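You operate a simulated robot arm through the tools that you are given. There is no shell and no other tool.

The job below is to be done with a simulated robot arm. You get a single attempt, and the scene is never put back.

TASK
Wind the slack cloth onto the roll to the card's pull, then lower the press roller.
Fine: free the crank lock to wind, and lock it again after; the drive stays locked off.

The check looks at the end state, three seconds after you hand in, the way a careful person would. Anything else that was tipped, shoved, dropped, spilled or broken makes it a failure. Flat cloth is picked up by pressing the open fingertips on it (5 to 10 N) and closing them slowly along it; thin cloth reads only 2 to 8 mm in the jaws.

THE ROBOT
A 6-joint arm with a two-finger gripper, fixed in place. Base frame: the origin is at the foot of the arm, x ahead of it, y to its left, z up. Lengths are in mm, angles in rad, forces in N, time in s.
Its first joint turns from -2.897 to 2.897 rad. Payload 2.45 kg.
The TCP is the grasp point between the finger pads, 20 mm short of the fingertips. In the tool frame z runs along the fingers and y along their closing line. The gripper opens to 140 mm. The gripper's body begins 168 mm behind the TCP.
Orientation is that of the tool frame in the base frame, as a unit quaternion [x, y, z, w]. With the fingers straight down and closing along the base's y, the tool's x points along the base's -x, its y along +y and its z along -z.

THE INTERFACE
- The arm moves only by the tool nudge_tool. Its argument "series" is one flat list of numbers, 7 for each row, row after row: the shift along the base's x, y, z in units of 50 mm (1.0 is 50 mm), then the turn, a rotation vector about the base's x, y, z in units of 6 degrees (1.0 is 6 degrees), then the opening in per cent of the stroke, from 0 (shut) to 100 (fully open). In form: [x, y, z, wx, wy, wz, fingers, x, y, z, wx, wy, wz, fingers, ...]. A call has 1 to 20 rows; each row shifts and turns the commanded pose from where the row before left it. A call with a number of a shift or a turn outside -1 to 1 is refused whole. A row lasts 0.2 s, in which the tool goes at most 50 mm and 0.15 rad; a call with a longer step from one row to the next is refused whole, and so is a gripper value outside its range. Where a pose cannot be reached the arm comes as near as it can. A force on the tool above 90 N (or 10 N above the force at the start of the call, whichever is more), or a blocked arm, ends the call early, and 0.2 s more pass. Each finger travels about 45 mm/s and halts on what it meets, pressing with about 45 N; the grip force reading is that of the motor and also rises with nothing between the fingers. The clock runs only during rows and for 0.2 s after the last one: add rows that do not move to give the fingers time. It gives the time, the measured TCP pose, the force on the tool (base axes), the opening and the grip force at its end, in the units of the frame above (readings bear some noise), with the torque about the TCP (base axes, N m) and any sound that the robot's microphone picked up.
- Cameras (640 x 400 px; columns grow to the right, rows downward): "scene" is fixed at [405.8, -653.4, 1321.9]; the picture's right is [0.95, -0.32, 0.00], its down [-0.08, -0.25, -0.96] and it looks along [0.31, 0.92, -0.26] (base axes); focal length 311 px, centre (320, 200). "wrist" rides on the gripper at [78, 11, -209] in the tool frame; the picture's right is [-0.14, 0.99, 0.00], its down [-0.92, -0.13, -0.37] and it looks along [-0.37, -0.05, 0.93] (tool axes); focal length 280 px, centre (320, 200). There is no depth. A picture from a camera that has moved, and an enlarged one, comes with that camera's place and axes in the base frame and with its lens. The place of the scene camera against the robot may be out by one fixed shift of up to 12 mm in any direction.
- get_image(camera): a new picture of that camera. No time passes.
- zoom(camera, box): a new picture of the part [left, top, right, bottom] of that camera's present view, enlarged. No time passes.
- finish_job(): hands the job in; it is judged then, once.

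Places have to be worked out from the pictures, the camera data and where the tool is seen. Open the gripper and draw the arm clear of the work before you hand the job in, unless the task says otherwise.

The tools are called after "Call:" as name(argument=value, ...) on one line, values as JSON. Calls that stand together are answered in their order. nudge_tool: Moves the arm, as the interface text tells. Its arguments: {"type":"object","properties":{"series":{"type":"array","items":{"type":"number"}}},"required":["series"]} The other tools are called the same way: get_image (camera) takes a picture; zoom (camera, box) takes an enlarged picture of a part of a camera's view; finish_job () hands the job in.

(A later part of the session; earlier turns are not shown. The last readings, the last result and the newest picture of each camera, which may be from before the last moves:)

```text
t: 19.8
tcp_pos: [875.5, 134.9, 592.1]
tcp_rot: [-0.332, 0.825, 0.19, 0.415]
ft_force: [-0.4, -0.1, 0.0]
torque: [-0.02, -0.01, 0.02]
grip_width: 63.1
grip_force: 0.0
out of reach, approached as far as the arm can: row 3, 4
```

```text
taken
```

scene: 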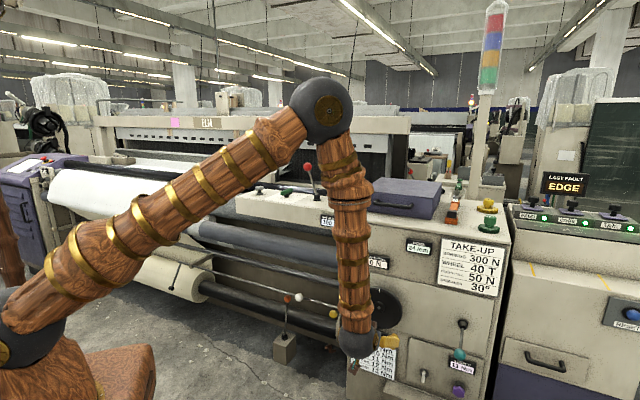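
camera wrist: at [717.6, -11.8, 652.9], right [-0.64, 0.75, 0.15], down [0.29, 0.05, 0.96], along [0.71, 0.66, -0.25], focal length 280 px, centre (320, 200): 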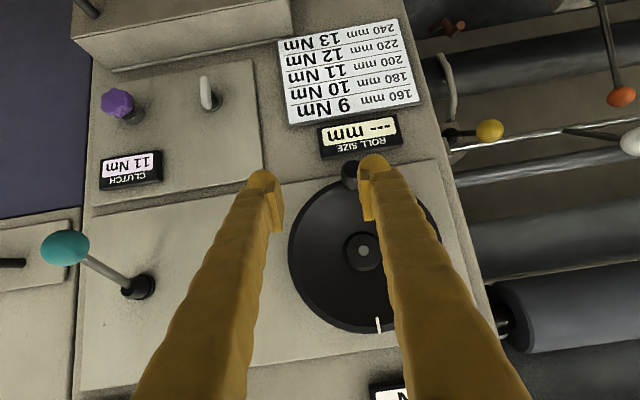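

The arm again stopped at its fold limit, close to the handle but clear of it. I steepen the pitch to about 60° below level, which keeps the wrist farther out, and then line up.

Call:
nudge_tool(series=[-0.1, -0.1, 0.1, -0.6, 0.6, 0, 45, 0, 0, 0, -0.6, 0.6, 0, 45, 0, 0, 0, -0.6, 0.6, 0, 45, 0, 0, 0, -0.6, 0.6, 0, 45, 0, 0, 0, -0.6, 0.6, 0, 45])

Call:
get_image(camera="wrist")

```text
t: 21.0
tcp_pos: [870.6, 128.9, 597.9]
tcp_rot: [-0.366, 0.895, 0.097, 0.235]
ft_force: [-0.4, -0.5, -0.2]
torque: [-0.01, -0.02, 0.03]
grip_width: 63.1
grip_force: 0.1
```

```text
taken
camera wrist: at [741.4, 16.5, 743.2], right [-0.61, 0.79, 0.07], down [0.53, 0.34, 0.77], along [0.59, 0.51, -0.63], focal length 280 px, centre (320, 200)
```

wrist: 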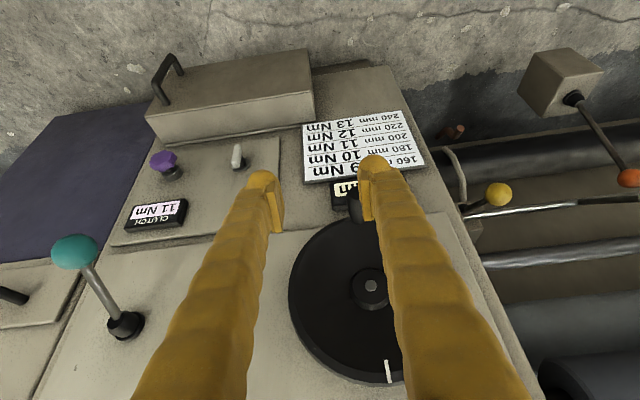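

Predicted handle and hub positions match the picture. I line up in front of the handle now.

Call:
nudge_tool(series=[-0.19, 0.3, -0.31, 0, 0, 0, 45, -0.19, 0.3, -0.31, 0, 0, 0, 45, 0, 0, 0, 0, 0, 0, 45])

Call:
get_image(camera="wrist")

Call:
get_image(camera="scene")

```text
t: 21.8
tcp_pos: [853.4, 161.4, 567.6]
tcp_rot: [-0.366, 0.895, 0.097, 0.236]
ft_force: [0.4, 0.7, 0.0]
torque: [0.01, 0.02, 0.04]
grip_width: 63.2
grip_force: 0.1
```

```text
taken
camera wrist: at [723.0, 48.8, 712.5], right [-0.61, 0.79, 0.07], down [0.53, 0.34, 0.77], along [0.59, 0.51, -0.63], focal length 280 px, centre (320, 200)
```

wrist: 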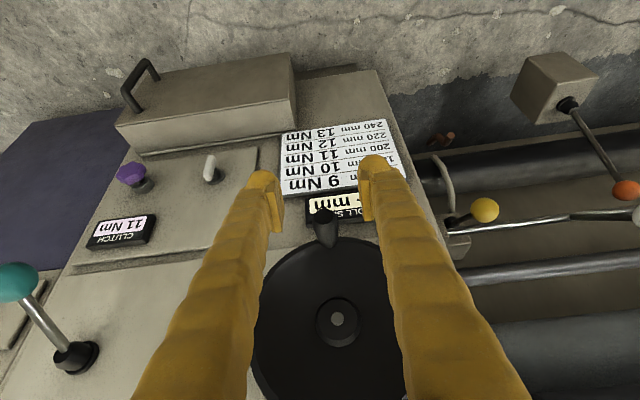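

```text
taken
```

scene: 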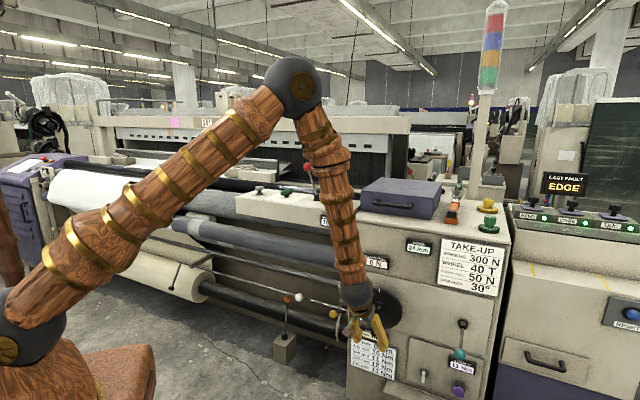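

The handle is centred between the open fingers and the display stays visible to the scene camera. I advance onto the handle and close.

Call:
nudge_tool(series=[0.385, 0.385, 0, 0, 0, 0, 45, 0.385, 0.385, 0, 0, 0, 0, 45, 0, 0, 0, 0, 0, 0, 45])

Call:
get_image(camera="wrist")

Call:
zoom(camera="scene", box=[320, 250, 440, 400])

```text
t: 22.6
tcp_pos: [889.9, 197.2, 566.5]
tcp_rot: [-0.366, 0.895, 0.097, 0.235]
ft_force: [-0.6, -0.7, 0.3]
torque: [-0.01, -0.01, 0.02]
grip_width: 63.3
grip_force: 0.0
```

```text
taken
camera wrist: at [760.5, 85.8, 712.1], right [-0.61, 0.79, 0.07], down [0.53, 0.34, 0.77], along [0.59, 0.51, -0.63], focal length 280 px, centre (320, 200)
```

wrist: 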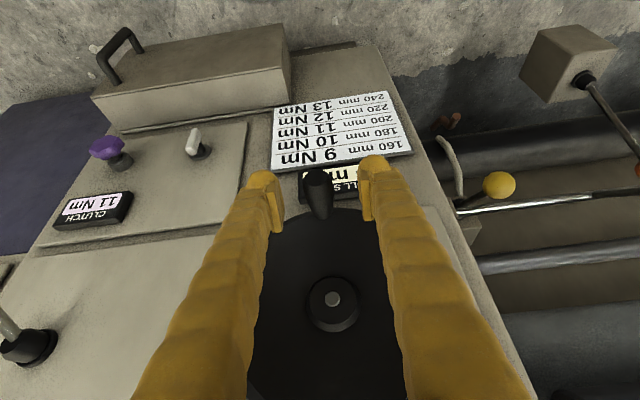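

```text
2.67 times, centred on (380, 325) of scene
camera zoom: at [405.8, -653.4, 1321.9], right [0.95, -0.32, 0.0], down [-0.08, -0.25, -0.96], along [0.31, 0.92, -0.26], focal length 830 px, centre (160, -133)
```

zoom: 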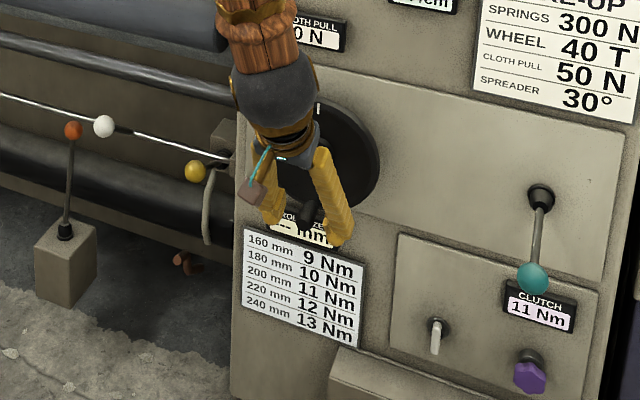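

The handle is between the pads. I close the fingers on it.

Call:
nudge_tool(series=[0, 0, 0, 0, 0, 0, 30, 0, 0, 0, 0, 0, 0, 20, 0, 0, 0, 0, 0, 0, 10, 0, 0, 0, 0, 0, 0, 5])

Call:
get_image(camera="wrist")

```text
t: 23.6
tcp_pos: [889.0, 198.5, 566.7]
tcp_rot: [-0.365, 0.896, 0.097, 0.235]
ft_force: [1.8, 0.1, -1.2]
torque: [-0.03, 0.01, 0.03]
grip_width: 22.0
grip_force: 34.4
```

```text
taken
camera wrist: at [760.5, 85.7, 712.1], right [-0.61, 0.79, 0.07], down [0.53, 0.34, 0.77], along [0.59, 0.51, -0.63], focal length 280 px, centre (320, 200)
```

wrist: 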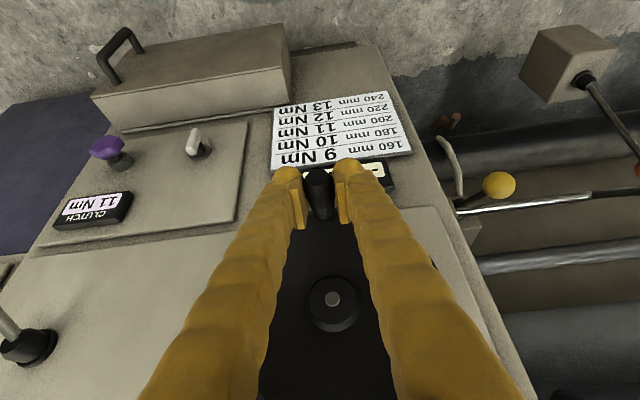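

The grip reads 22 mm on the handle. I test a small clockwise arc (30°) and watch force and the display.

Call:
nudge_tool(series=[-0.26, 0.26, 0.048, 0, 0, 0, 5, -0.242, 0.242, 0.142, 0, 0, 0, 5])

Call:
get_image(camera="wrist")

Call:
zoom(camera="scene", box=[320, 250, 440, 325])

Call:
zoom(camera="scene", box=[20, 150, 260, 300])

```text
t: 24.2
tcp_pos: [864.7, 224.6, 576.2]
tcp_rot: [-0.367, 0.895, 0.097, 0.236]
ft_force: [14.7, 15.3, -1.7]
torque: [0.06, -0.11, 0.07]
grip_width: 21.7
grip_force: 45.1
```

```text
taken
camera wrist: at [734.5, 111.2, 721.7], right [-0.61, 0.79, 0.07], down [0.53, 0.34, 0.78], along [0.59, 0.51, -0.63], focal length 280 px, centre (320, 200)
```

wrist: 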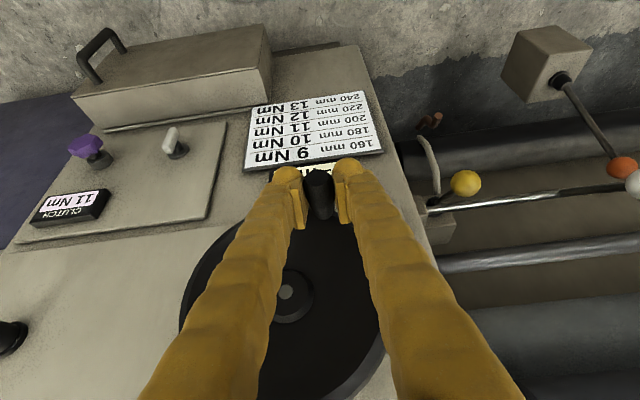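

```text
5.33 times, centred on (380, 288) of scene
camera zoom: at [405.8, -653.4, 1321.9], right [0.95, -0.32, 0.0], down [-0.08, -0.25, -0.96], along [0.31, 0.92, -0.26], focal length 1661 px, centre (0, -267)
```

zoom: 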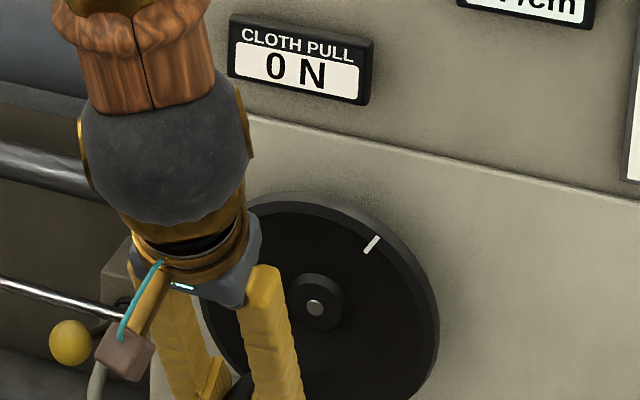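

```text
2.67 times, centred on (140, 225) of scene
camera zoom: at [405.8, -653.4, 1321.9], right [0.95, -0.32, 0.0], down [-0.08, -0.25, -0.96], along [0.31, 0.92, -0.26], focal length 830 px, centre (800, 133)
```

zoom: 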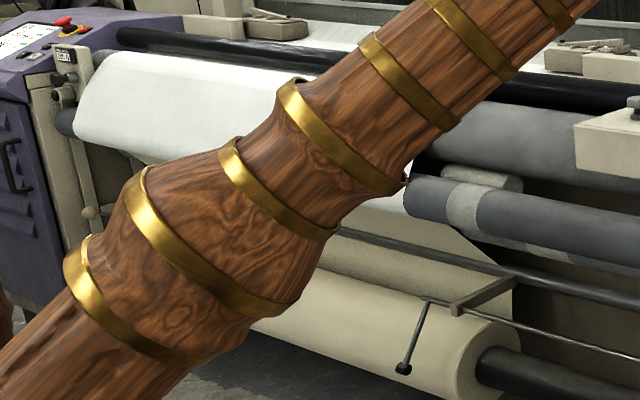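

The wheel turned freely 30° clockwise with the lock freed, display still 0 N. I continue the clockwise arc to 120°.

Call:
nudge_tool(series=[-0.209, 0.209, 0.227, 0, 0, 0, 5, -0.161, 0.161, 0.296, 0, 0, 0, 5, -0.101, 0.101, 0.345, 0, 0, 0, 5, -0.035, 0.035, 0.37, 0, 0, 0, 5, 0.035, -0.035, 0.37, 0, 0, 0, 5, 0.101, -0.101, 0.345, 0, 0, 0, 5])

Call:
get_image(camera="scene")

Call:
get_image(camera="wrist")

```text
t: 25.6
tcp_pos: [848.3, 239.4, 673.8]
tcp_rot: [-0.365, 0.896, 0.096, 0.235]
ft_force: [-4.7, -1.6, 4.0]
torque: [0.1, -0.12, 0.18]
grip_width: 19.4
grip_force: 11.5
```

```text
taken
```

scene: 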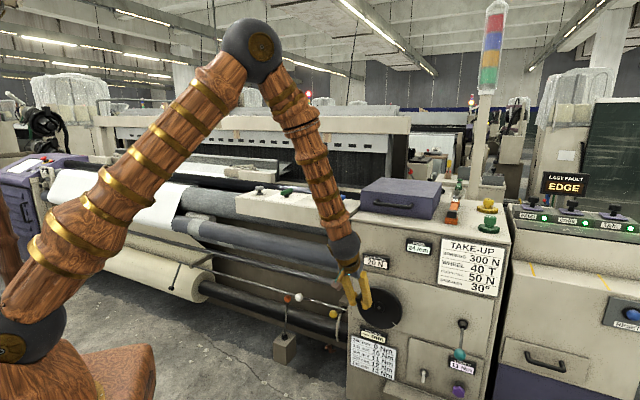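

```text
taken
camera wrist: at [717.7, 128.9, 818.5], right [-0.6, 0.79, 0.07], down [0.53, 0.34, 0.77], along [0.59, 0.5, -0.63], focal length 280 px, centre (320, 200)
```

wrist: 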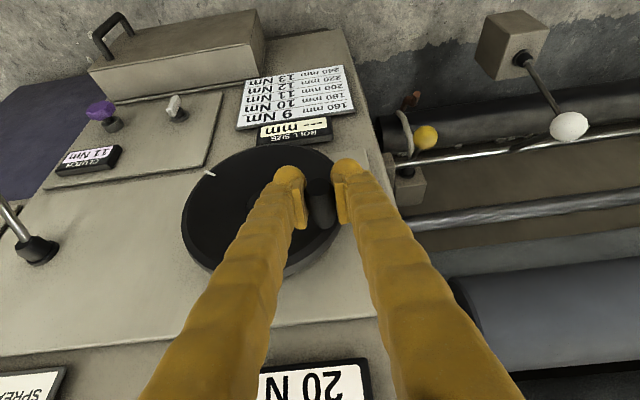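

The pull now reads 20 N, so clockwise is the winding direction. I zoom to confirm the reading and the grip on the handle before going on in small steps.

Call:
zoom(camera="scene", box=[320, 240, 440, 340])

Call:
zoom(camera="wrist", box=[170, 130, 390, 268])

```text
4.00 times, centred on (380, 290) of scene
camera zoom: at [405.8, -653.4, 1321.9], right [0.95, -0.32, 0.0], down [-0.08, -0.25, -0.96], along [0.31, 0.92, -0.26], focal length 1246 px, centre (80, -160)
```

zoom: 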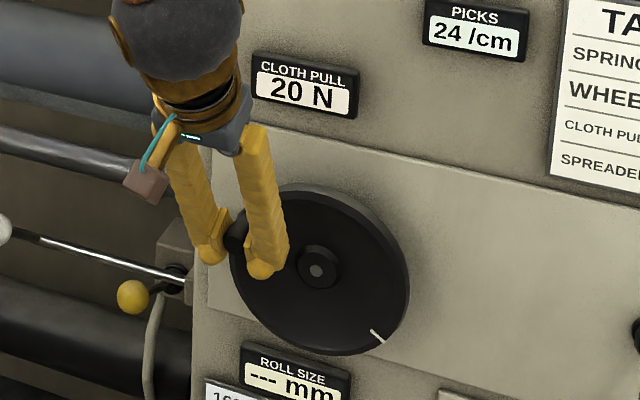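

```text
2.90 times, centred on (280, 199) of wrist
camera zoom: at [717.7, 128.9, 818.5], right [-0.6, 0.79, 0.07], down [0.53, 0.34, 0.77], along [0.59, 0.5, -0.63], focal length 813 px, centre (436, 203)
```

zoom: 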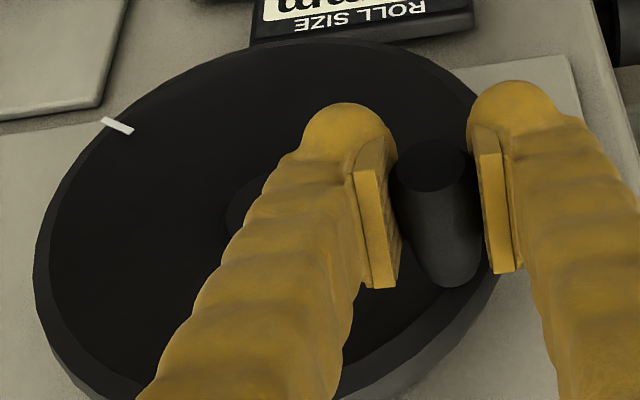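

Reading is 20 N. I hold still for two rows to let the grip settle and see whether the pull stays.

Call:
nudge_tool(series=[0, 0, 0, 0, 0, 0, 5, 0, 0, 0, 0, 0, 0, 5])

Call:
zoom(camera="scene", box=[320, 240, 440, 340])

```text
t: 26.2
tcp_pos: [846.9, 240.9, 672.2]
tcp_rot: [-0.365, 0.896, 0.097, 0.236]
ft_force: [35.5, -24.6, -26.1]
torque: [0.14, 0.1, 0.99]
grip_width: 18.7
grip_force: 43.7
```

```text
4.00 times, centred on (380, 290) of scene
camera zoom: at [405.8, -653.4, 1321.9], right [0.95, -0.32, 0.0], down [-0.08, -0.25, -0.96], along [0.31, 0.92, -0.26], focal length 1246 px, centre (80, -160)
```

zoom: 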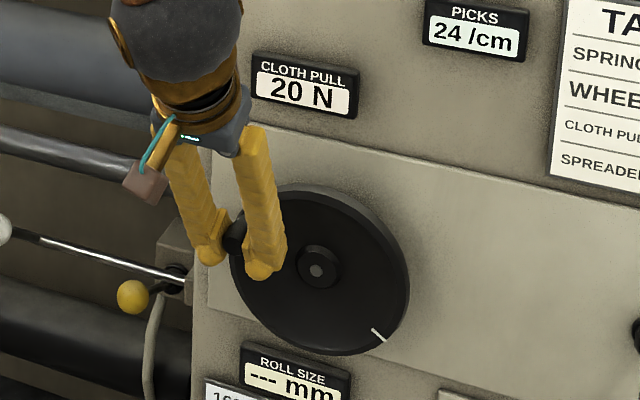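

The pull holds at 20 N with the tool still. The handle is slightly ahead of my tool path, so I correct the path inward and continue clockwise by a small step.

Call:
nudge_tool(series=[0.11, -0.11, 0.2, 0, 0, 0, 5, 0.11, -0.11, 0.2, 0, 0, 0, 5, 0, 0, 0, 0, 0, 0, 5])

Call:
zoom(camera="scene", box=[320, 240, 440, 340])

Call:
zoom(camera="wrist", box=[170, 130, 390, 268])

```text
t: 27.0
tcp_pos: [856.7, 230.8, 692.5]
tcp_rot: [-0.365, 0.895, 0.097, 0.235]
ft_force: [39.4, -20.7, -52.8]
torque: [-0.54, 0.47, -0.38]
grip_width: 20.4
grip_force: 45.3
```

```text
4.00 times, centred on (380, 290) of scene
camera zoom: at [405.8, -653.4, 1321.9], right [0.95, -0.32, 0.0], down [-0.08, -0.25, -0.96], along [0.31, 0.92, -0.26], focal length 1246 px, centre (80, -160)
```

zoom: 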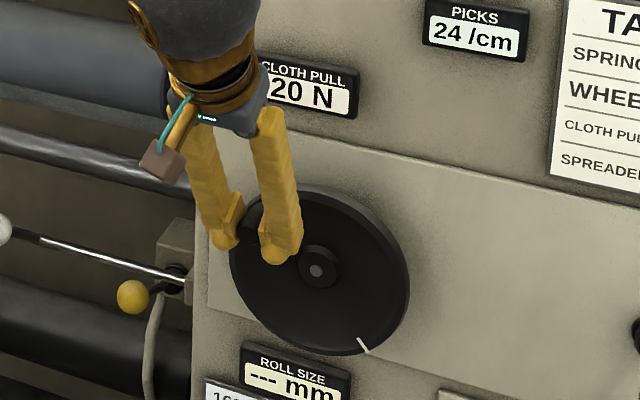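

```text
2.90 times, centred on (280, 199) of wrist
camera zoom: at [727.1, 119.3, 837.9], right [-0.61, 0.79, 0.07], down [0.53, 0.34, 0.77], along [0.59, 0.51, -0.63], focal length 813 px, centre (436, 203)
```

zoom: 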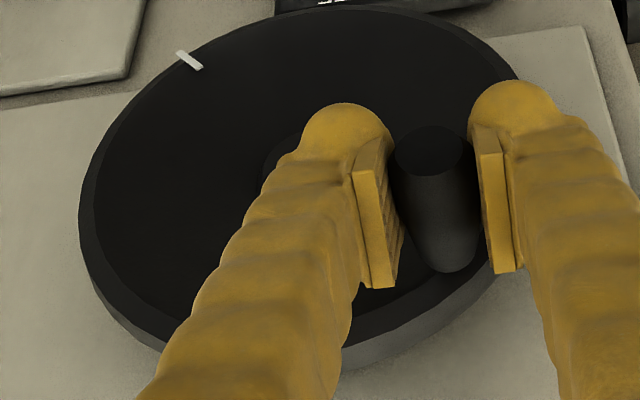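

The wheel moved on about 15° and the display still shows 20 N; I check the wrist view of the display too while easing the tool slightly inward to relieve the radial load.

Call:
nudge_tool(series=[0.03, -0.03, -0.05, 0, 0, 0, 5, 0, 0, 0, 0, 0, 0, 5])

Call:
get_image(camera="wrist")

Call:
get_image(camera="scene")

```text
t: 27.6
tcp_pos: [857.1, 230.4, 691.8]
tcp_rot: [-0.367, 0.894, 0.099, 0.236]
ft_force: [-44.4, -11.9, 23.0]
torque: [0.13, -0.07, 0.42]
grip_width: 20.1
grip_force: 45.2
```

```text
taken
camera wrist: at [727.5, 118.3, 837.5], right [-0.61, 0.79, 0.07], down [0.53, 0.34, 0.77], along [0.59, 0.51, -0.63], focal length 280 px, centre (320, 200)
```

wrist: 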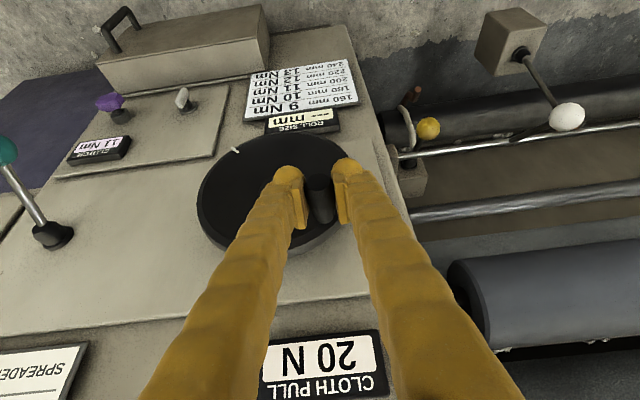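

```text
taken
```

scene: 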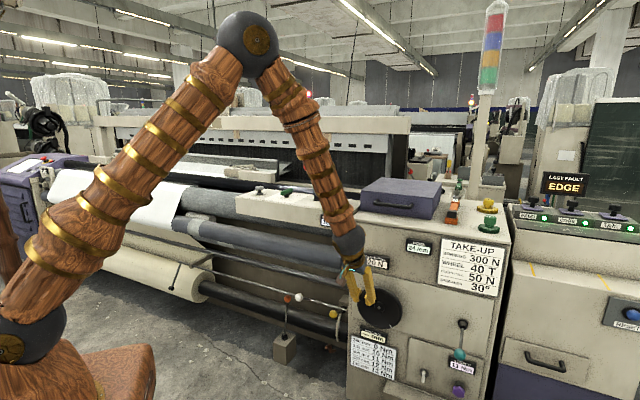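

Display reads 20 N from both cameras. I turn another 17° clockwise.

Call:
nudge_tool(series=[0.115, -0.115, 0.13, 0, 0, 0, 5, 0.122, -0.122, 0.1, 0, 0, 0, 5, 0, 0, 0, 0, 0, 0, 5])

Call:
get_image(camera="wrist")

Call:
zoom(camera="scene", box=[320, 240, 440, 340])

```text
t: 28.4
tcp_pos: [871.1, 217.8, 704.1]
tcp_rot: [-0.366, 0.895, 0.097, 0.237]
ft_force: [-19.9, -2.2, 35.7]
torque: [0.25, -0.25, 0.05]
grip_width: 20.0
grip_force: 44.4
```

```text
taken
camera wrist: at [742.3, 105.0, 848.6], right [-0.61, 0.79, 0.07], down [0.53, 0.34, 0.78], along [0.59, 0.51, -0.63], focal length 280 px, centre (320, 200)
```

wrist: 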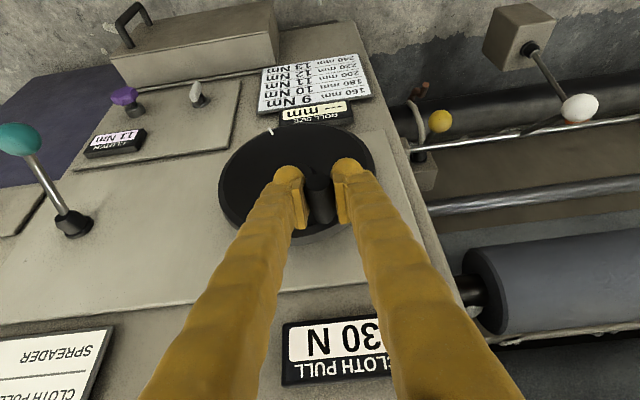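

```text
4.00 times, centred on (380, 290) of scene
camera zoom: at [405.8, -653.4, 1321.9], right [0.95, -0.32, 0.0], down [-0.08, -0.25, -0.96], along [0.31, 0.92, -0.26], focal length 1246 px, centre (80, -160)
```

zoom: 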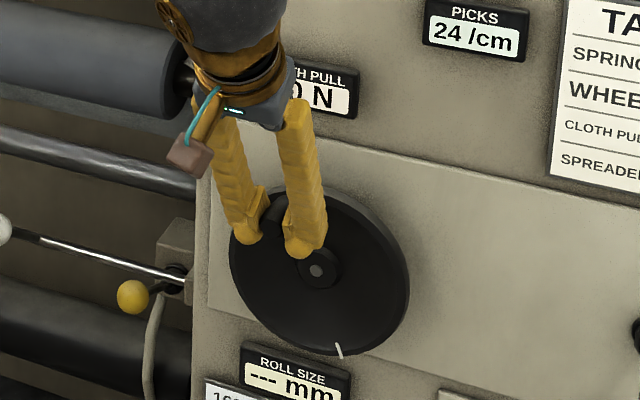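

The display now reads 30 N, so it shows 10 N steps. I go on in about 10° steps and watch for the transitions.

Call:
nudge_tool(series=[0.174, -0.174, 0.084, 0, 0, 0, 5, 0, 0, 0, 0, 0, 0, 5])

Call:
zoom(camera="wrist", box=[200, 100, 420, 400])

```text
t: 29.0
tcp_pos: [880.1, 209.6, 707.9]
tcp_rot: [-0.367, 0.895, 0.097, 0.237]
ft_force: [23.2, 24.2, 8.6]
torque: [0.12, -0.11, -0.08]
grip_width: 19.9
grip_force: 45.0
```

```text
1.33 times, centred on (310, 250) of wrist
camera zoom: at [750.3, 97.1, 852.1], right [-0.61, 0.79, 0.07], down [0.53, 0.34, 0.78], along [0.59, 0.51, -0.63], focal length 374 px, centre (333, 133)
```

zoom: 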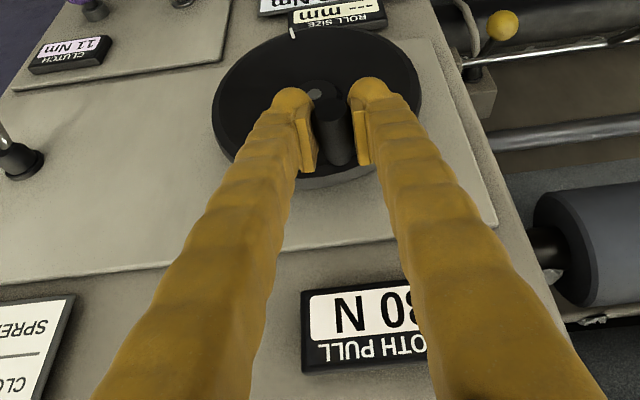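

Still 30 N at about 167°. I step to about 178°.

Call:
nudge_tool(series=[0.198, -0.198, 0.046, 0, 0, 0, 5, 0, 0, 0, 0, 0, 0, 5])

Call:
zoom(camera="wrist", box=[200, 100, 420, 400])

```text
t: 29.6
tcp_pos: [889.4, 200.3, 710.4]
tcp_rot: [-0.366, 0.895, 0.098, 0.236]
ft_force: [42.4, 43.7, 0.6]
torque: [0.1, -0.12, -0.08]
grip_width: 20.0
grip_force: 45.2
```

```text
1.33 times, centred on (310, 250) of wrist
camera zoom: at [760.4, 86.9, 854.0], right [-0.61, 0.79, 0.07], down [0.53, 0.34, 0.78], along [0.59, 0.51, -0.63], focal length 374 px, centre (333, 133)
```

zoom: 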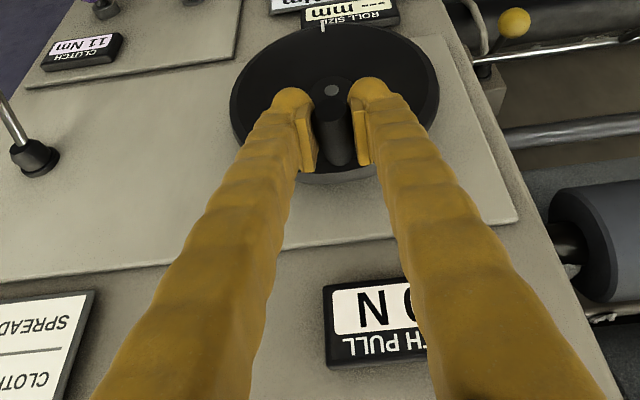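

The depth load shows the face is slightly skewed (about 2°), so I add a small depth correction while stepping on to about 190°, then look with both cameras.

Call:
nudge_tool(series=[0.2545, -0.195, -0.026, 0, 0, 0, 5, 0, 0, 0, 0, 0, 0, 5])

Call:
zoom(camera="wrist", box=[200, 100, 420, 400])

Call:
zoom(camera="scene", box=[320, 240, 440, 340])

```text
t: 30.2
tcp_pos: [901.3, 187.1, 707.4]
tcp_rot: [-0.365, 0.896, 0.096, 0.236]
ft_force: [16.2, 9.0, 23.6]
torque: [0.23, -0.26, -0.1]
grip_width: 19.6
grip_force: 44.7
```

```text
1.33 times, centred on (310, 250) of wrist
camera zoom: at [772.2, 75.1, 852.5], right [-0.61, 0.79, 0.07], down [0.53, 0.34, 0.77], along [0.59, 0.51, -0.63], focal length 374 px, centre (333, 133)
```

zoom: 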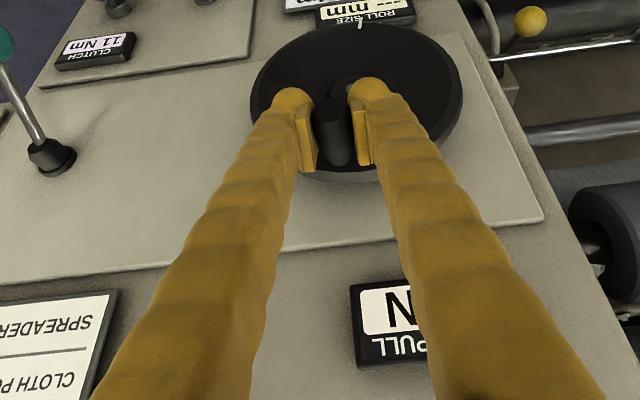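

```text
4.00 times, centred on (380, 290) of scene
camera zoom: at [405.8, -653.4, 1321.9], right [0.95, -0.32, 0.0], down [-0.08, -0.25, -0.96], along [0.31, 0.92, -0.26], focal length 1246 px, centre (80, -160)
```

zoom: 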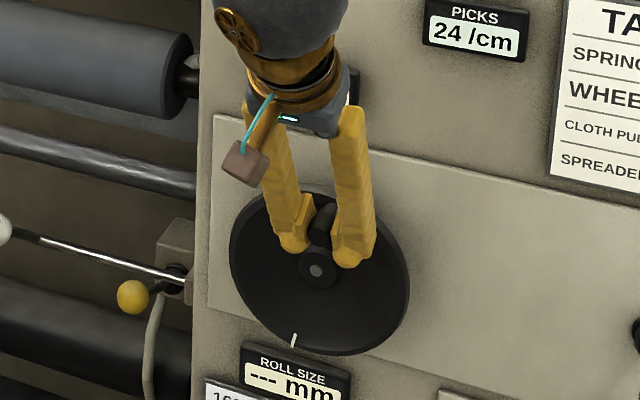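

Both views of the display are blocked here. The tangential load on the handle is small, so I open the fingers a little to see whether the wheel holds by itself.

Call:
nudge_tool(series=[0, 0, 0, 0, 0, 0, 22, 0, 0, 0, 0, 0, 0, 30])

Call:
zoom(camera="scene", box=[320, 240, 440, 340])

Call:
zoom(camera="wrist", box=[200, 100, 420, 400])

```text
t: 30.8
tcp_pos: [901.8, 187.9, 706.6]
tcp_rot: [-0.365, 0.895, 0.097, 0.235]
ft_force: [0.2, 0.2, -0.8]
torque: [0.01, -0.02, -0.03]
grip_width: 42.1
grip_force: 0.1
```

```text
4.00 times, centred on (380, 290) of scene
camera zoom: at [405.8, -653.4, 1321.9], right [0.95, -0.32, 0.0], down [-0.08, -0.25, -0.96], along [0.31, 0.92, -0.26], focal length 1246 px, centre (80, -160)
```

zoom: 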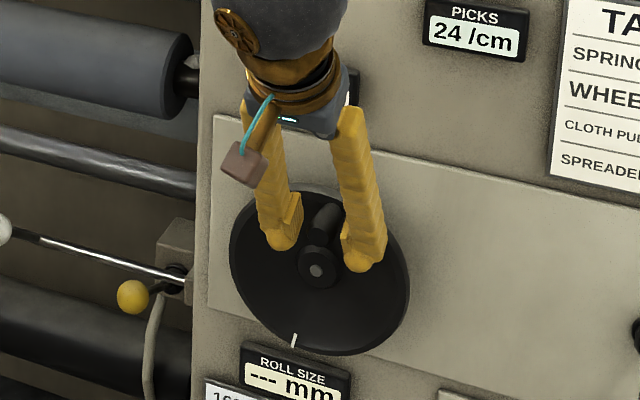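

```text
1.33 times, centred on (310, 250) of wrist
camera zoom: at [771.8, 75.7, 851.6], right [-0.61, 0.79, 0.07], down [0.53, 0.34, 0.77], along [0.59, 0.51, -0.63], focal length 374 px, centre (333, 133)
```

zoom: 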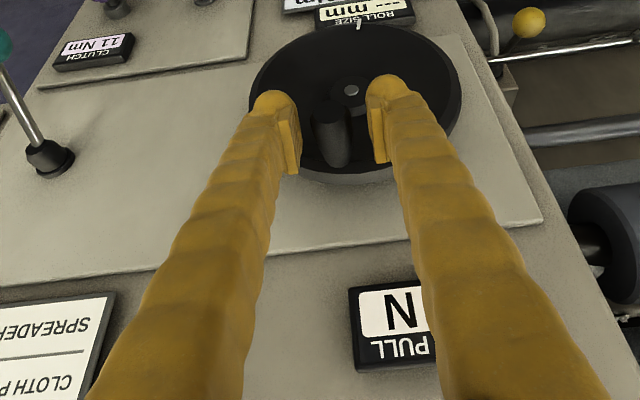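

The wheel holds by itself when released. I back straight off the handle to read the display.

Call:
nudge_tool(series=[-0.3, -0.3, 0, 0, 0, 0, 45, -0.5, -0.5, 0, 0, 0, 0, 45, -0.5, -0.5, 0, 0, 0, 0, 45])

Call:
get_image(camera="wrist")

Call:
zoom(camera="scene", box=[320, 240, 440, 340])

```text
t: 31.6
tcp_pos: [836.3, 122.5, 706.5]
tcp_rot: [-0.366, 0.895, 0.098, 0.235]
ft_force: [0.3, -0.3, -0.3]
torque: [0.03, -0.01, 0.0]
grip_width: 63.1
grip_force: 0.1
```

```text
taken
camera wrist: at [706.3, 11.2, 851.7], right [-0.61, 0.79, 0.07], down [0.53, 0.34, 0.77], along [0.59, 0.51, -0.63], focal length 280 px, centre (320, 200)
```

wrist: 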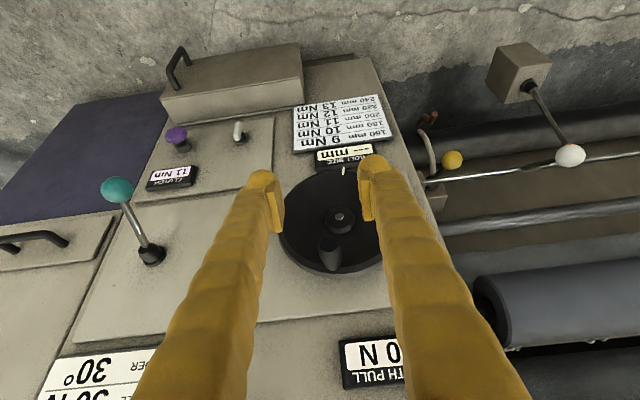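

```text
4.00 times, centred on (380, 290) of scene
camera zoom: at [405.8, -653.4, 1321.9], right [0.95, -0.32, 0.0], down [-0.08, -0.25, -0.96], along [0.31, 0.92, -0.26], focal length 1246 px, centre (80, -160)
```

zoom: 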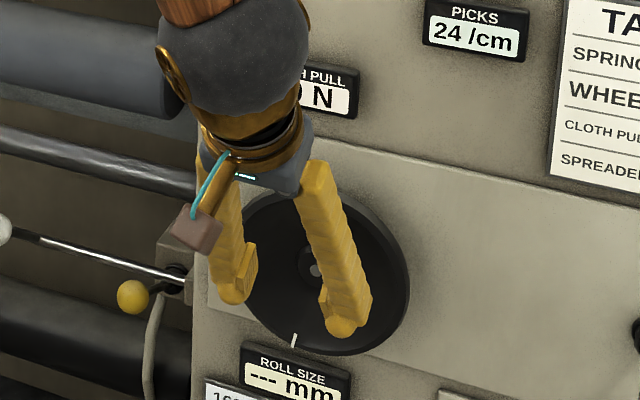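

The first digit is hidden; I slide sideways to clear it.

Call:
nudge_tool(series=[-0.45, 0.45, 0, 0, 0, 0, 45, -0.45, 0.45, 0, 0, 0, 0, 45])

Call:
get_image(camera="wrist")

```text
t: 32.2
tcp_pos: [793.6, 168.6, 709.3]
tcp_rot: [-0.365, 0.895, 0.097, 0.235]
ft_force: [-0.9, 0.0, -0.1]
torque: [-0.01, -0.02, 0.03]
grip_width: 63.2
grip_force: 0.0
```

```text
taken
camera wrist: at [663.4, 55.8, 853.6], right [-0.61, 0.79, 0.07], down [0.53, 0.34, 0.77], along [0.59, 0.51, -0.63], focal length 280 px, centre (320, 200)
```

wrist: 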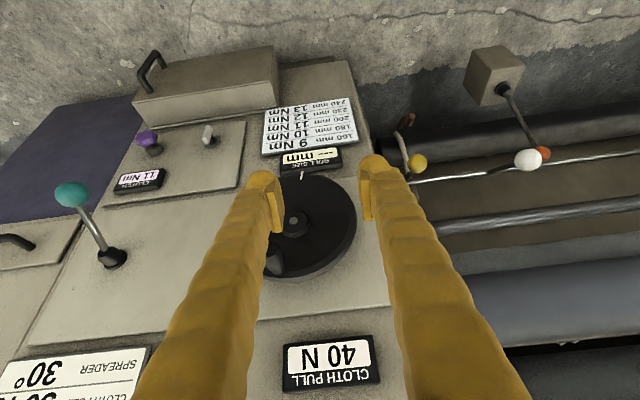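

The display reads 40 N at about 191°. I re-engage the handle the same way, to turn a bit further.

Call:
nudge_tool(series=[0.445, -0.445, -0.02, 0, 0, 0, 45, 0.445, -0.445, -0.02, 0, 0, 0, 45, 0.42, 0.42, 0, 0, 0, 0, 45, 0.42, 0.42, 0, 0, 0, 0, 45, 0.42, 0.42, 0, 0, 0, 0, 45, 0, 0, 0, 0, 0, 0, 45])

Call:
zoom(camera="wrist", box=[200, 100, 420, 400])

```text
t: 33.6
tcp_pos: [898.6, 189.0, 706.7]
tcp_rot: [-0.366, 0.895, 0.097, 0.236]
ft_force: [-0.1, 0.1, 0.7]
torque: [0.0, -0.04, -0.05]
grip_width: 63.2
grip_force: 0.0
```

```text
1.33 times, centred on (310, 250) of wrist
camera zoom: at [767.9, 76.2, 851.2], right [-0.61, 0.79, 0.07], down [0.53, 0.34, 0.77], along [0.59, 0.51, -0.63], focal length 374 px, centre (333, 133)
```

zoom: 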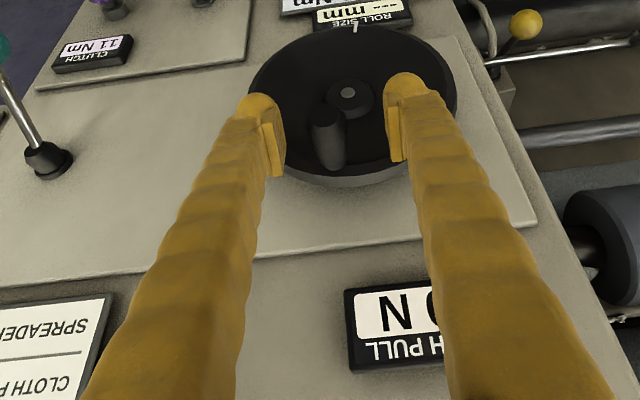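

Handle is between the pads; I close on it and turn about 14° more.

Call:
nudge_tool(series=[0.045, -0.035, 0, 0, 0, 0, 25, 0, 0, 0, 0, 0, 0, 10, 0, 0, 0, 0, 0, 0, 5, 0, 0, 0, 0, 0, 0, 5, 0.126, -0.118, -0.035, 0, 0, 0, 5, 0.126, -0.118, -0.055, 0, 0, 0, 5, 0, 0, 0, 0, 0, 0, 5])

Call:
get_image(camera="wrist")

Call:
zoom(camera="scene", box=[320, 240, 440, 340])

```text
t: 35.2
tcp_pos: [913.7, 174.7, 699.9]
tcp_rot: [-0.366, 0.895, 0.097, 0.235]
ft_force: [-35.4, -46.2, 11.9]
torque: [-0.05, 0.08, 0.58]
grip_width: 20.1
grip_force: 44.8
```

```text
taken
camera wrist: at [784.1, 62.3, 844.6], right [-0.61, 0.79, 0.07], down [0.53, 0.34, 0.77], along [0.59, 0.51, -0.63], focal length 280 px, centre (320, 200)
```

wrist: 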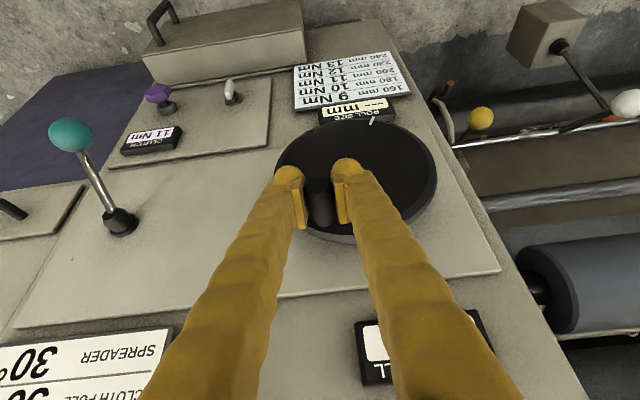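

```text
4.00 times, centred on (380, 290) of scene
camera zoom: at [405.8, -653.4, 1321.9], right [0.95, -0.32, 0.0], down [-0.08, -0.25, -0.96], along [0.31, 0.92, -0.26], focal length 1246 px, centre (80, -160)
```

zoom: 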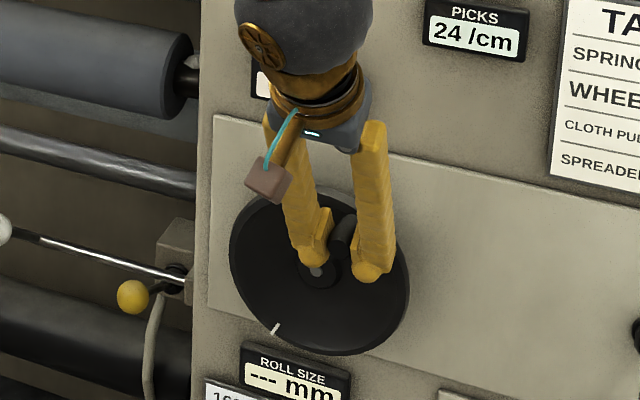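

TCP is at about 207°. I release, back off and read the display.

Call:
nudge_tool(series=[0, 0, 0, 0, 0, 0, 25, 0, 0, 0, 0, 0, 0, 45, -0.42, -0.42, 0, 0, 0, 0, 45, -0.42, -0.42, 0, 0, 0, 0, 45, -0.42, -0.42, 0, 0, 0, 0, 45, -0.55, 0.55, 0, 0, 0, 0, 45, -0.55, 0.55, 0, 0, 0, 0, 45])

Call:
get_image(camera="wrist")

```text
t: 36.8
tcp_pos: [793.5, 165.0, 701.6]
tcp_rot: [-0.366, 0.895, 0.096, 0.235]
ft_force: [0.4, -0.2, -1.1]
torque: [-0.01, -0.01, -0.01]
grip_width: 62.8
grip_force: 0.0
```

```text
taken
camera wrist: at [664.5, 52.4, 846.4], right [-0.61, 0.79, 0.07], down [0.53, 0.34, 0.77], along [0.59, 0.51, -0.63], focal length 280 px, centre (320, 200)
```

wrist: 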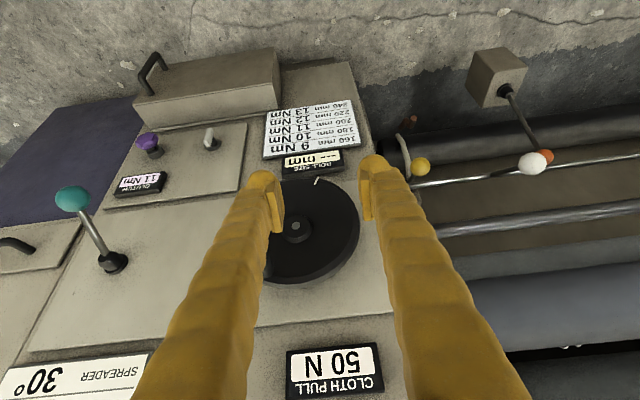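

Call:
zoom(camera="wrist", box=[260, 320, 400, 400])

Call:
zoom(camera="scene", box=[320, 240, 440, 340])

Call:
get_image(camera="scene")

```text
4.57 times, centred on (330, 360) of wrist
camera zoom: at [664.5, 52.4, 846.4], right [-0.61, 0.79, 0.07], down [0.53, 0.34, 0.77], along [0.59, 0.51, -0.63], focal length 1282 px, centre (274, -531)
```

zoom: 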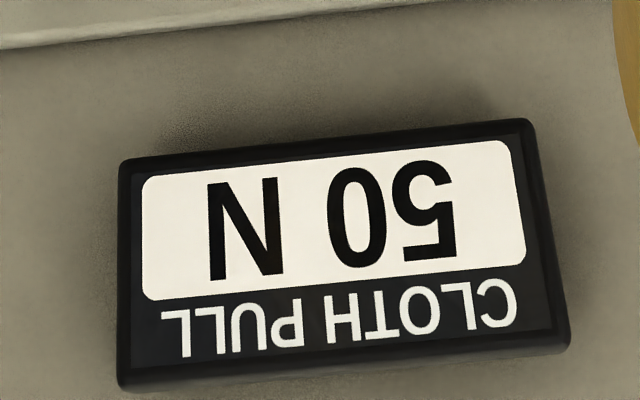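

```text
4.00 times, centred on (380, 290) of scene
camera zoom: at [405.8, -653.4, 1321.9], right [0.95, -0.32, 0.0], down [-0.08, -0.25, -0.96], along [0.31, 0.92, -0.26], focal length 1246 px, centre (80, -160)
```

zoom: 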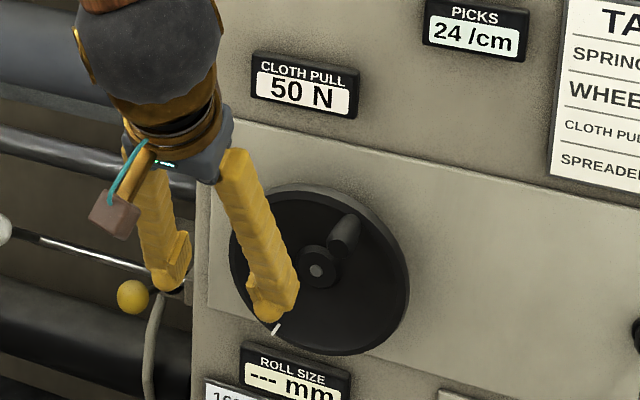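

```text
taken
```

scene: 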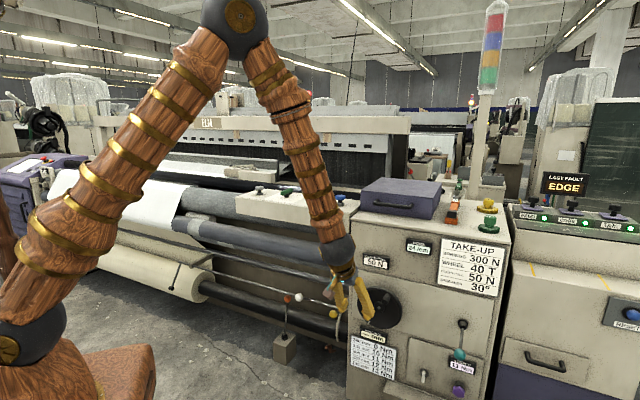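

The display reads 50 N and the wheel holds. By the transitions seen (40 at ~192°, 50 at ~207°), I'm probably near the low edge of the 50 band, so I re-grip to add only about 5° for margin.

Call:
nudge_tool(series=[0.553, -0.553, -0.01, 0, 0, 0, 45, 0.553, -0.553, -0.01, 0, 0, 0, 45, 0.43, 0.43, 0, 0, 0, 0, 45, 0.43, 0.43, 0, 0, 0, 0, 45, 0.43, 0.43, 0, 0, 0, 0, 45, 0, 0, 0, 0, 0, 0, 45])

Call:
zoom(camera="wrist", box=[200, 100, 420, 400])

```text
t: 38.2
tcp_pos: [915.8, 174.1, 699.1]
tcp_rot: [-0.366, 0.895, 0.097, 0.236]
ft_force: [-0.1, 0.3, -0.4]
torque: [-0.01, 0.01, 0.0]
grip_width: 63.2
grip_force: 0.0
```

```text
1.33 times, centred on (310, 250) of wrist
camera zoom: at [787.0, 62.8, 843.7], right [-0.61, 0.79, 0.07], down [0.53, 0.34, 0.77], along [0.59, 0.51, -0.63], focal length 374 px, centre (333, 133)
```

zoom: 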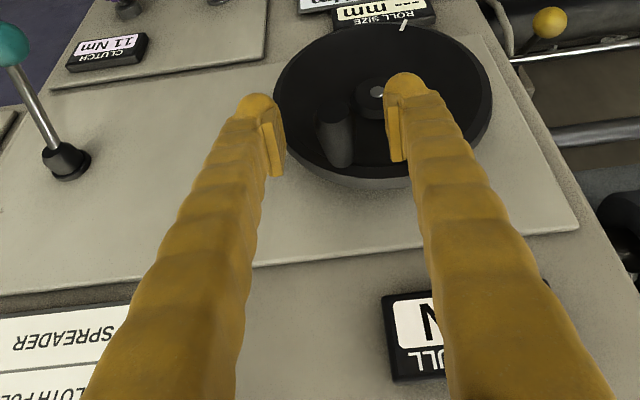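

Handle centred between pads. I close and turn a further 5°.

Call:
nudge_tool(series=[0, 0, 0, 0, 0, 0, 25, 0, 0, 0, 0, 0, 0, 10, 0, 0, 0, 0, 0, 0, 5, 0, 0, 0, 0, 0, 0, 5, 0.08, -0.075, -0.061, 0, 0, 0, 5, 0, 0, 0, 0, 0, 0, 5])

Call:
zoom(camera="scene", box=[320, 240, 440, 340])

```text
t: 39.6
tcp_pos: [919.3, 171.2, 695.3]
tcp_rot: [-0.366, 0.895, 0.096, 0.236]
ft_force: [2.2, 14.5, -10.3]
torque: [-0.13, 0.18, 1.28]
grip_width: 19.6
grip_force: 44.6
```

```text
4.00 times, centred on (380, 290) of scene
camera zoom: at [405.8, -653.4, 1321.9], right [0.95, -0.32, 0.0], down [-0.08, -0.25, -0.96], along [0.31, 0.92, -0.26], focal length 1246 px, centre (80, -160)
```

zoom: 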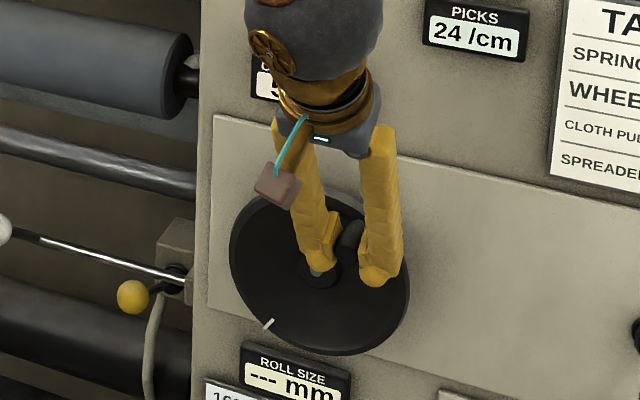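

The wheel moved about 5° and the first digit seems to be 5. I release, back off, and read again.

Call:
nudge_tool(series=[0, 0, 0, 0, 0, 0, 25, 0, 0, 0, 0, 0, 0, 45, -0.42, -0.42, 0, 0, 0, 0, 45, -0.42, -0.42, 0, 0, 0, 0, 45, -0.42, -0.42, 0, 0, 0, 0, 45, -0.55, 0.55, 0, 0, 0, 0, 45, -0.55, 0.55, 0, 0, 0, 0, 45])

Call:
get_image(camera="wrist")

Call:
zoom(camera="scene", box=[320, 240, 440, 340])

```text
t: 41.2
tcp_pos: [802.3, 163.3, 697.3]
tcp_rot: [-0.367, 0.895, 0.098, 0.235]
ft_force: [-0.2, -0.1, 0.8]
torque: [-0.05, 0.03, -0.05]
grip_width: 63.0
grip_force: 0.1
```

```text
taken
camera wrist: at [672.6, 50.8, 842.2], right [-0.61, 0.79, 0.07], down [0.53, 0.34, 0.77], along [0.59, 0.51, -0.63], focal length 280 px, centre (320, 200)
```

wrist: 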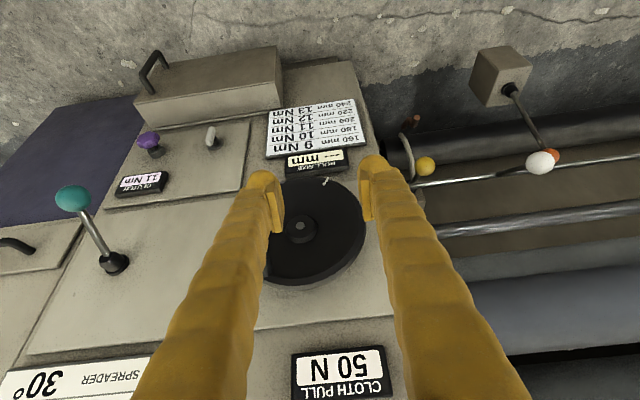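

```text
4.00 times, centred on (380, 290) of scene
camera zoom: at [405.8, -653.4, 1321.9], right [0.95, -0.32, 0.0], down [-0.08, -0.25, -0.96], along [0.31, 0.92, -0.26], focal length 1246 px, centre (80, -160)
```

zoom: 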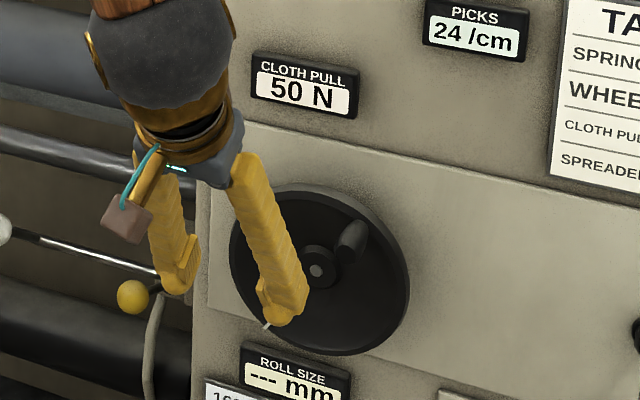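

Display shows 50 N and stays. Now I go back to the teal lever to re-lock: I bring the pitch up to about 35° and move in front of the ball, which is now down at about z 596.

Call:
nudge_tool(series=[0.5, -0.62, -0.1, 0.38, -0.38, 0, 60, 0.5, -0.62, -0.1, 0.38, -0.38, 0, 60, 0.5, -0.62, -0.1, 0.38, -0.38, 0, 60, 0.5, -0.62, -0.1, 0.38, -0.38, 0, 60, 0.5, -0.62, -0.1, 0.38, -0.38, 0, 60, 0.5, -0.62, -0.1, 0.38, -0.38, 0, 60, 0.5, -0.62, -0.1, 0.38, -0.38, 0, 60, 0.5, -0.62, -0.1, 0.38, -0.38, 0, 60])

Call:
get_image(camera="wrist")

Call:
get_image(camera="scene")

```text
t: 43.0
tcp_pos: [1005.3, -82.5, 656.5]
tcp_rot: [-0.336, 0.819, 0.179, 0.429]
ft_force: [0.0, -0.1, 0.3]
torque: [-0.03, 0.03, 0.02]
grip_width: 84.1
grip_force: 0.1
```

```text
taken
camera wrist: at [843.6, -227.2, 712.1], right [-0.64, 0.76, 0.12], down [0.25, 0.06, 0.97], along [0.73, 0.65, -0.23], focal length 280 px, centre (320, 200)
```

wrist: 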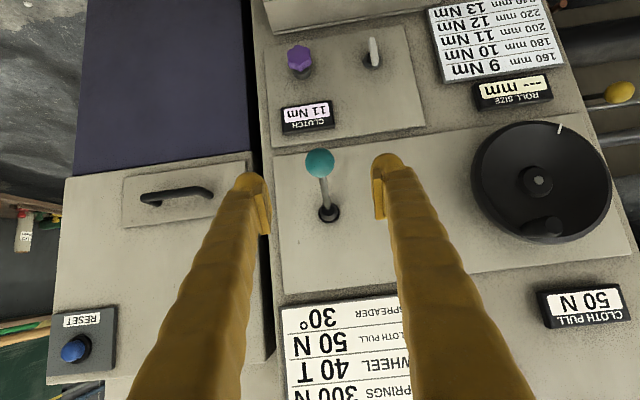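

```text
taken
```

scene: 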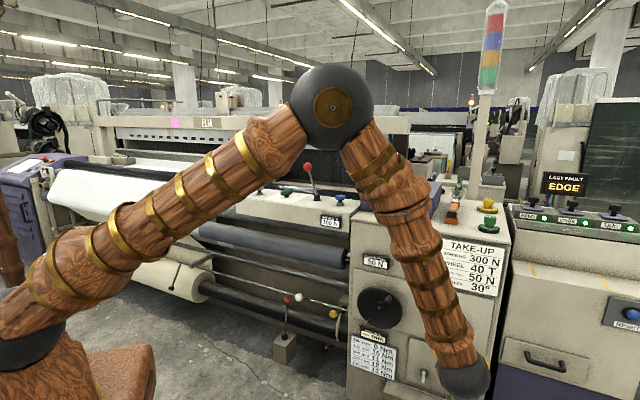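

The wrist view puts the ball at (1073,-15,597), pull display still 50 N. I lower to its height and advance with the fingers open around it.

Call:
nudge_tool(series=[0, 0, -0.6, 0, 0, 0, 60, 0, 0, -0.6, 0, 0, 0, 60, 0.45, 0.45, 0, 0, 0, 0, 60, 0.45, 0.45, 0, 0, 0, 0, 60, 0.44, 0.44, 0, 0, 0, 0, 60, 0, 0, 0, 0, 0, 0, 60])

Call:
get_image(camera="wrist")

```text
t: 44.4
tcp_pos: [1069.7, -15.9, 597.4]
tcp_rot: [-0.334, 0.821, 0.177, 0.428]
ft_force: [-0.1, -1.1, -0.7]
torque: [-0.02, 0.04, 0.01]
grip_width: 84.1
grip_force: 0.1
```

```text
taken
camera wrist: at [907.8, -160.4, 654.1], right [-0.64, 0.76, 0.12], down [0.25, 0.06, 0.97], along [0.73, 0.65, -0.23], focal length 280 px, centre (320, 200)
```

wrist: 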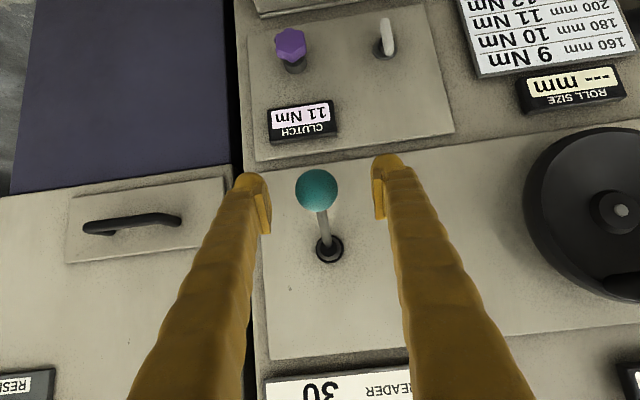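

The ball is between the fingers. I close on it.

Call:
nudge_tool(series=[0, 0, 0, 0, 0, 0, 40, 0, 0, 0, 0, 0, 0, 25, 0, 0, 0, 0, 0, 0, 15, 0, 0, 0, 0, 0, 0, 10])

Call:
get_image(camera="wrist")

```text
t: 45.4
tcp_pos: [1070.6, -17.9, 598.6]
tcp_rot: [-0.334, 0.821, 0.177, 0.429]
ft_force: [24.7, -18.5, -3.7]
torque: [-0.42, 0.18, 0.02]
grip_width: 33.2
grip_force: 23.5
```

```text
taken
camera wrist: at [908.6, -161.9, 654.6], right [-0.64, 0.76, 0.12], down [0.25, 0.06, 0.97], along [0.73, 0.64, -0.23], focal length 280 px, centre (320, 200)
```

wrist: 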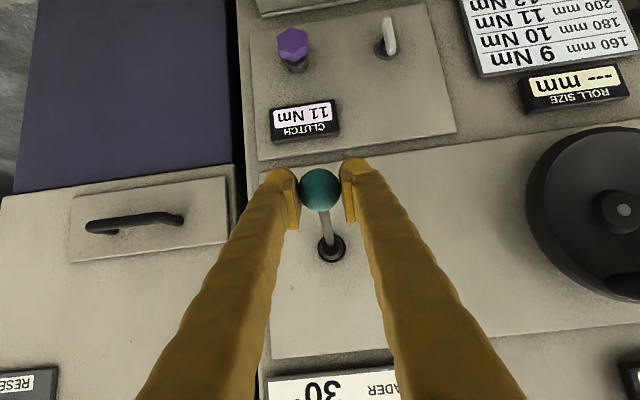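

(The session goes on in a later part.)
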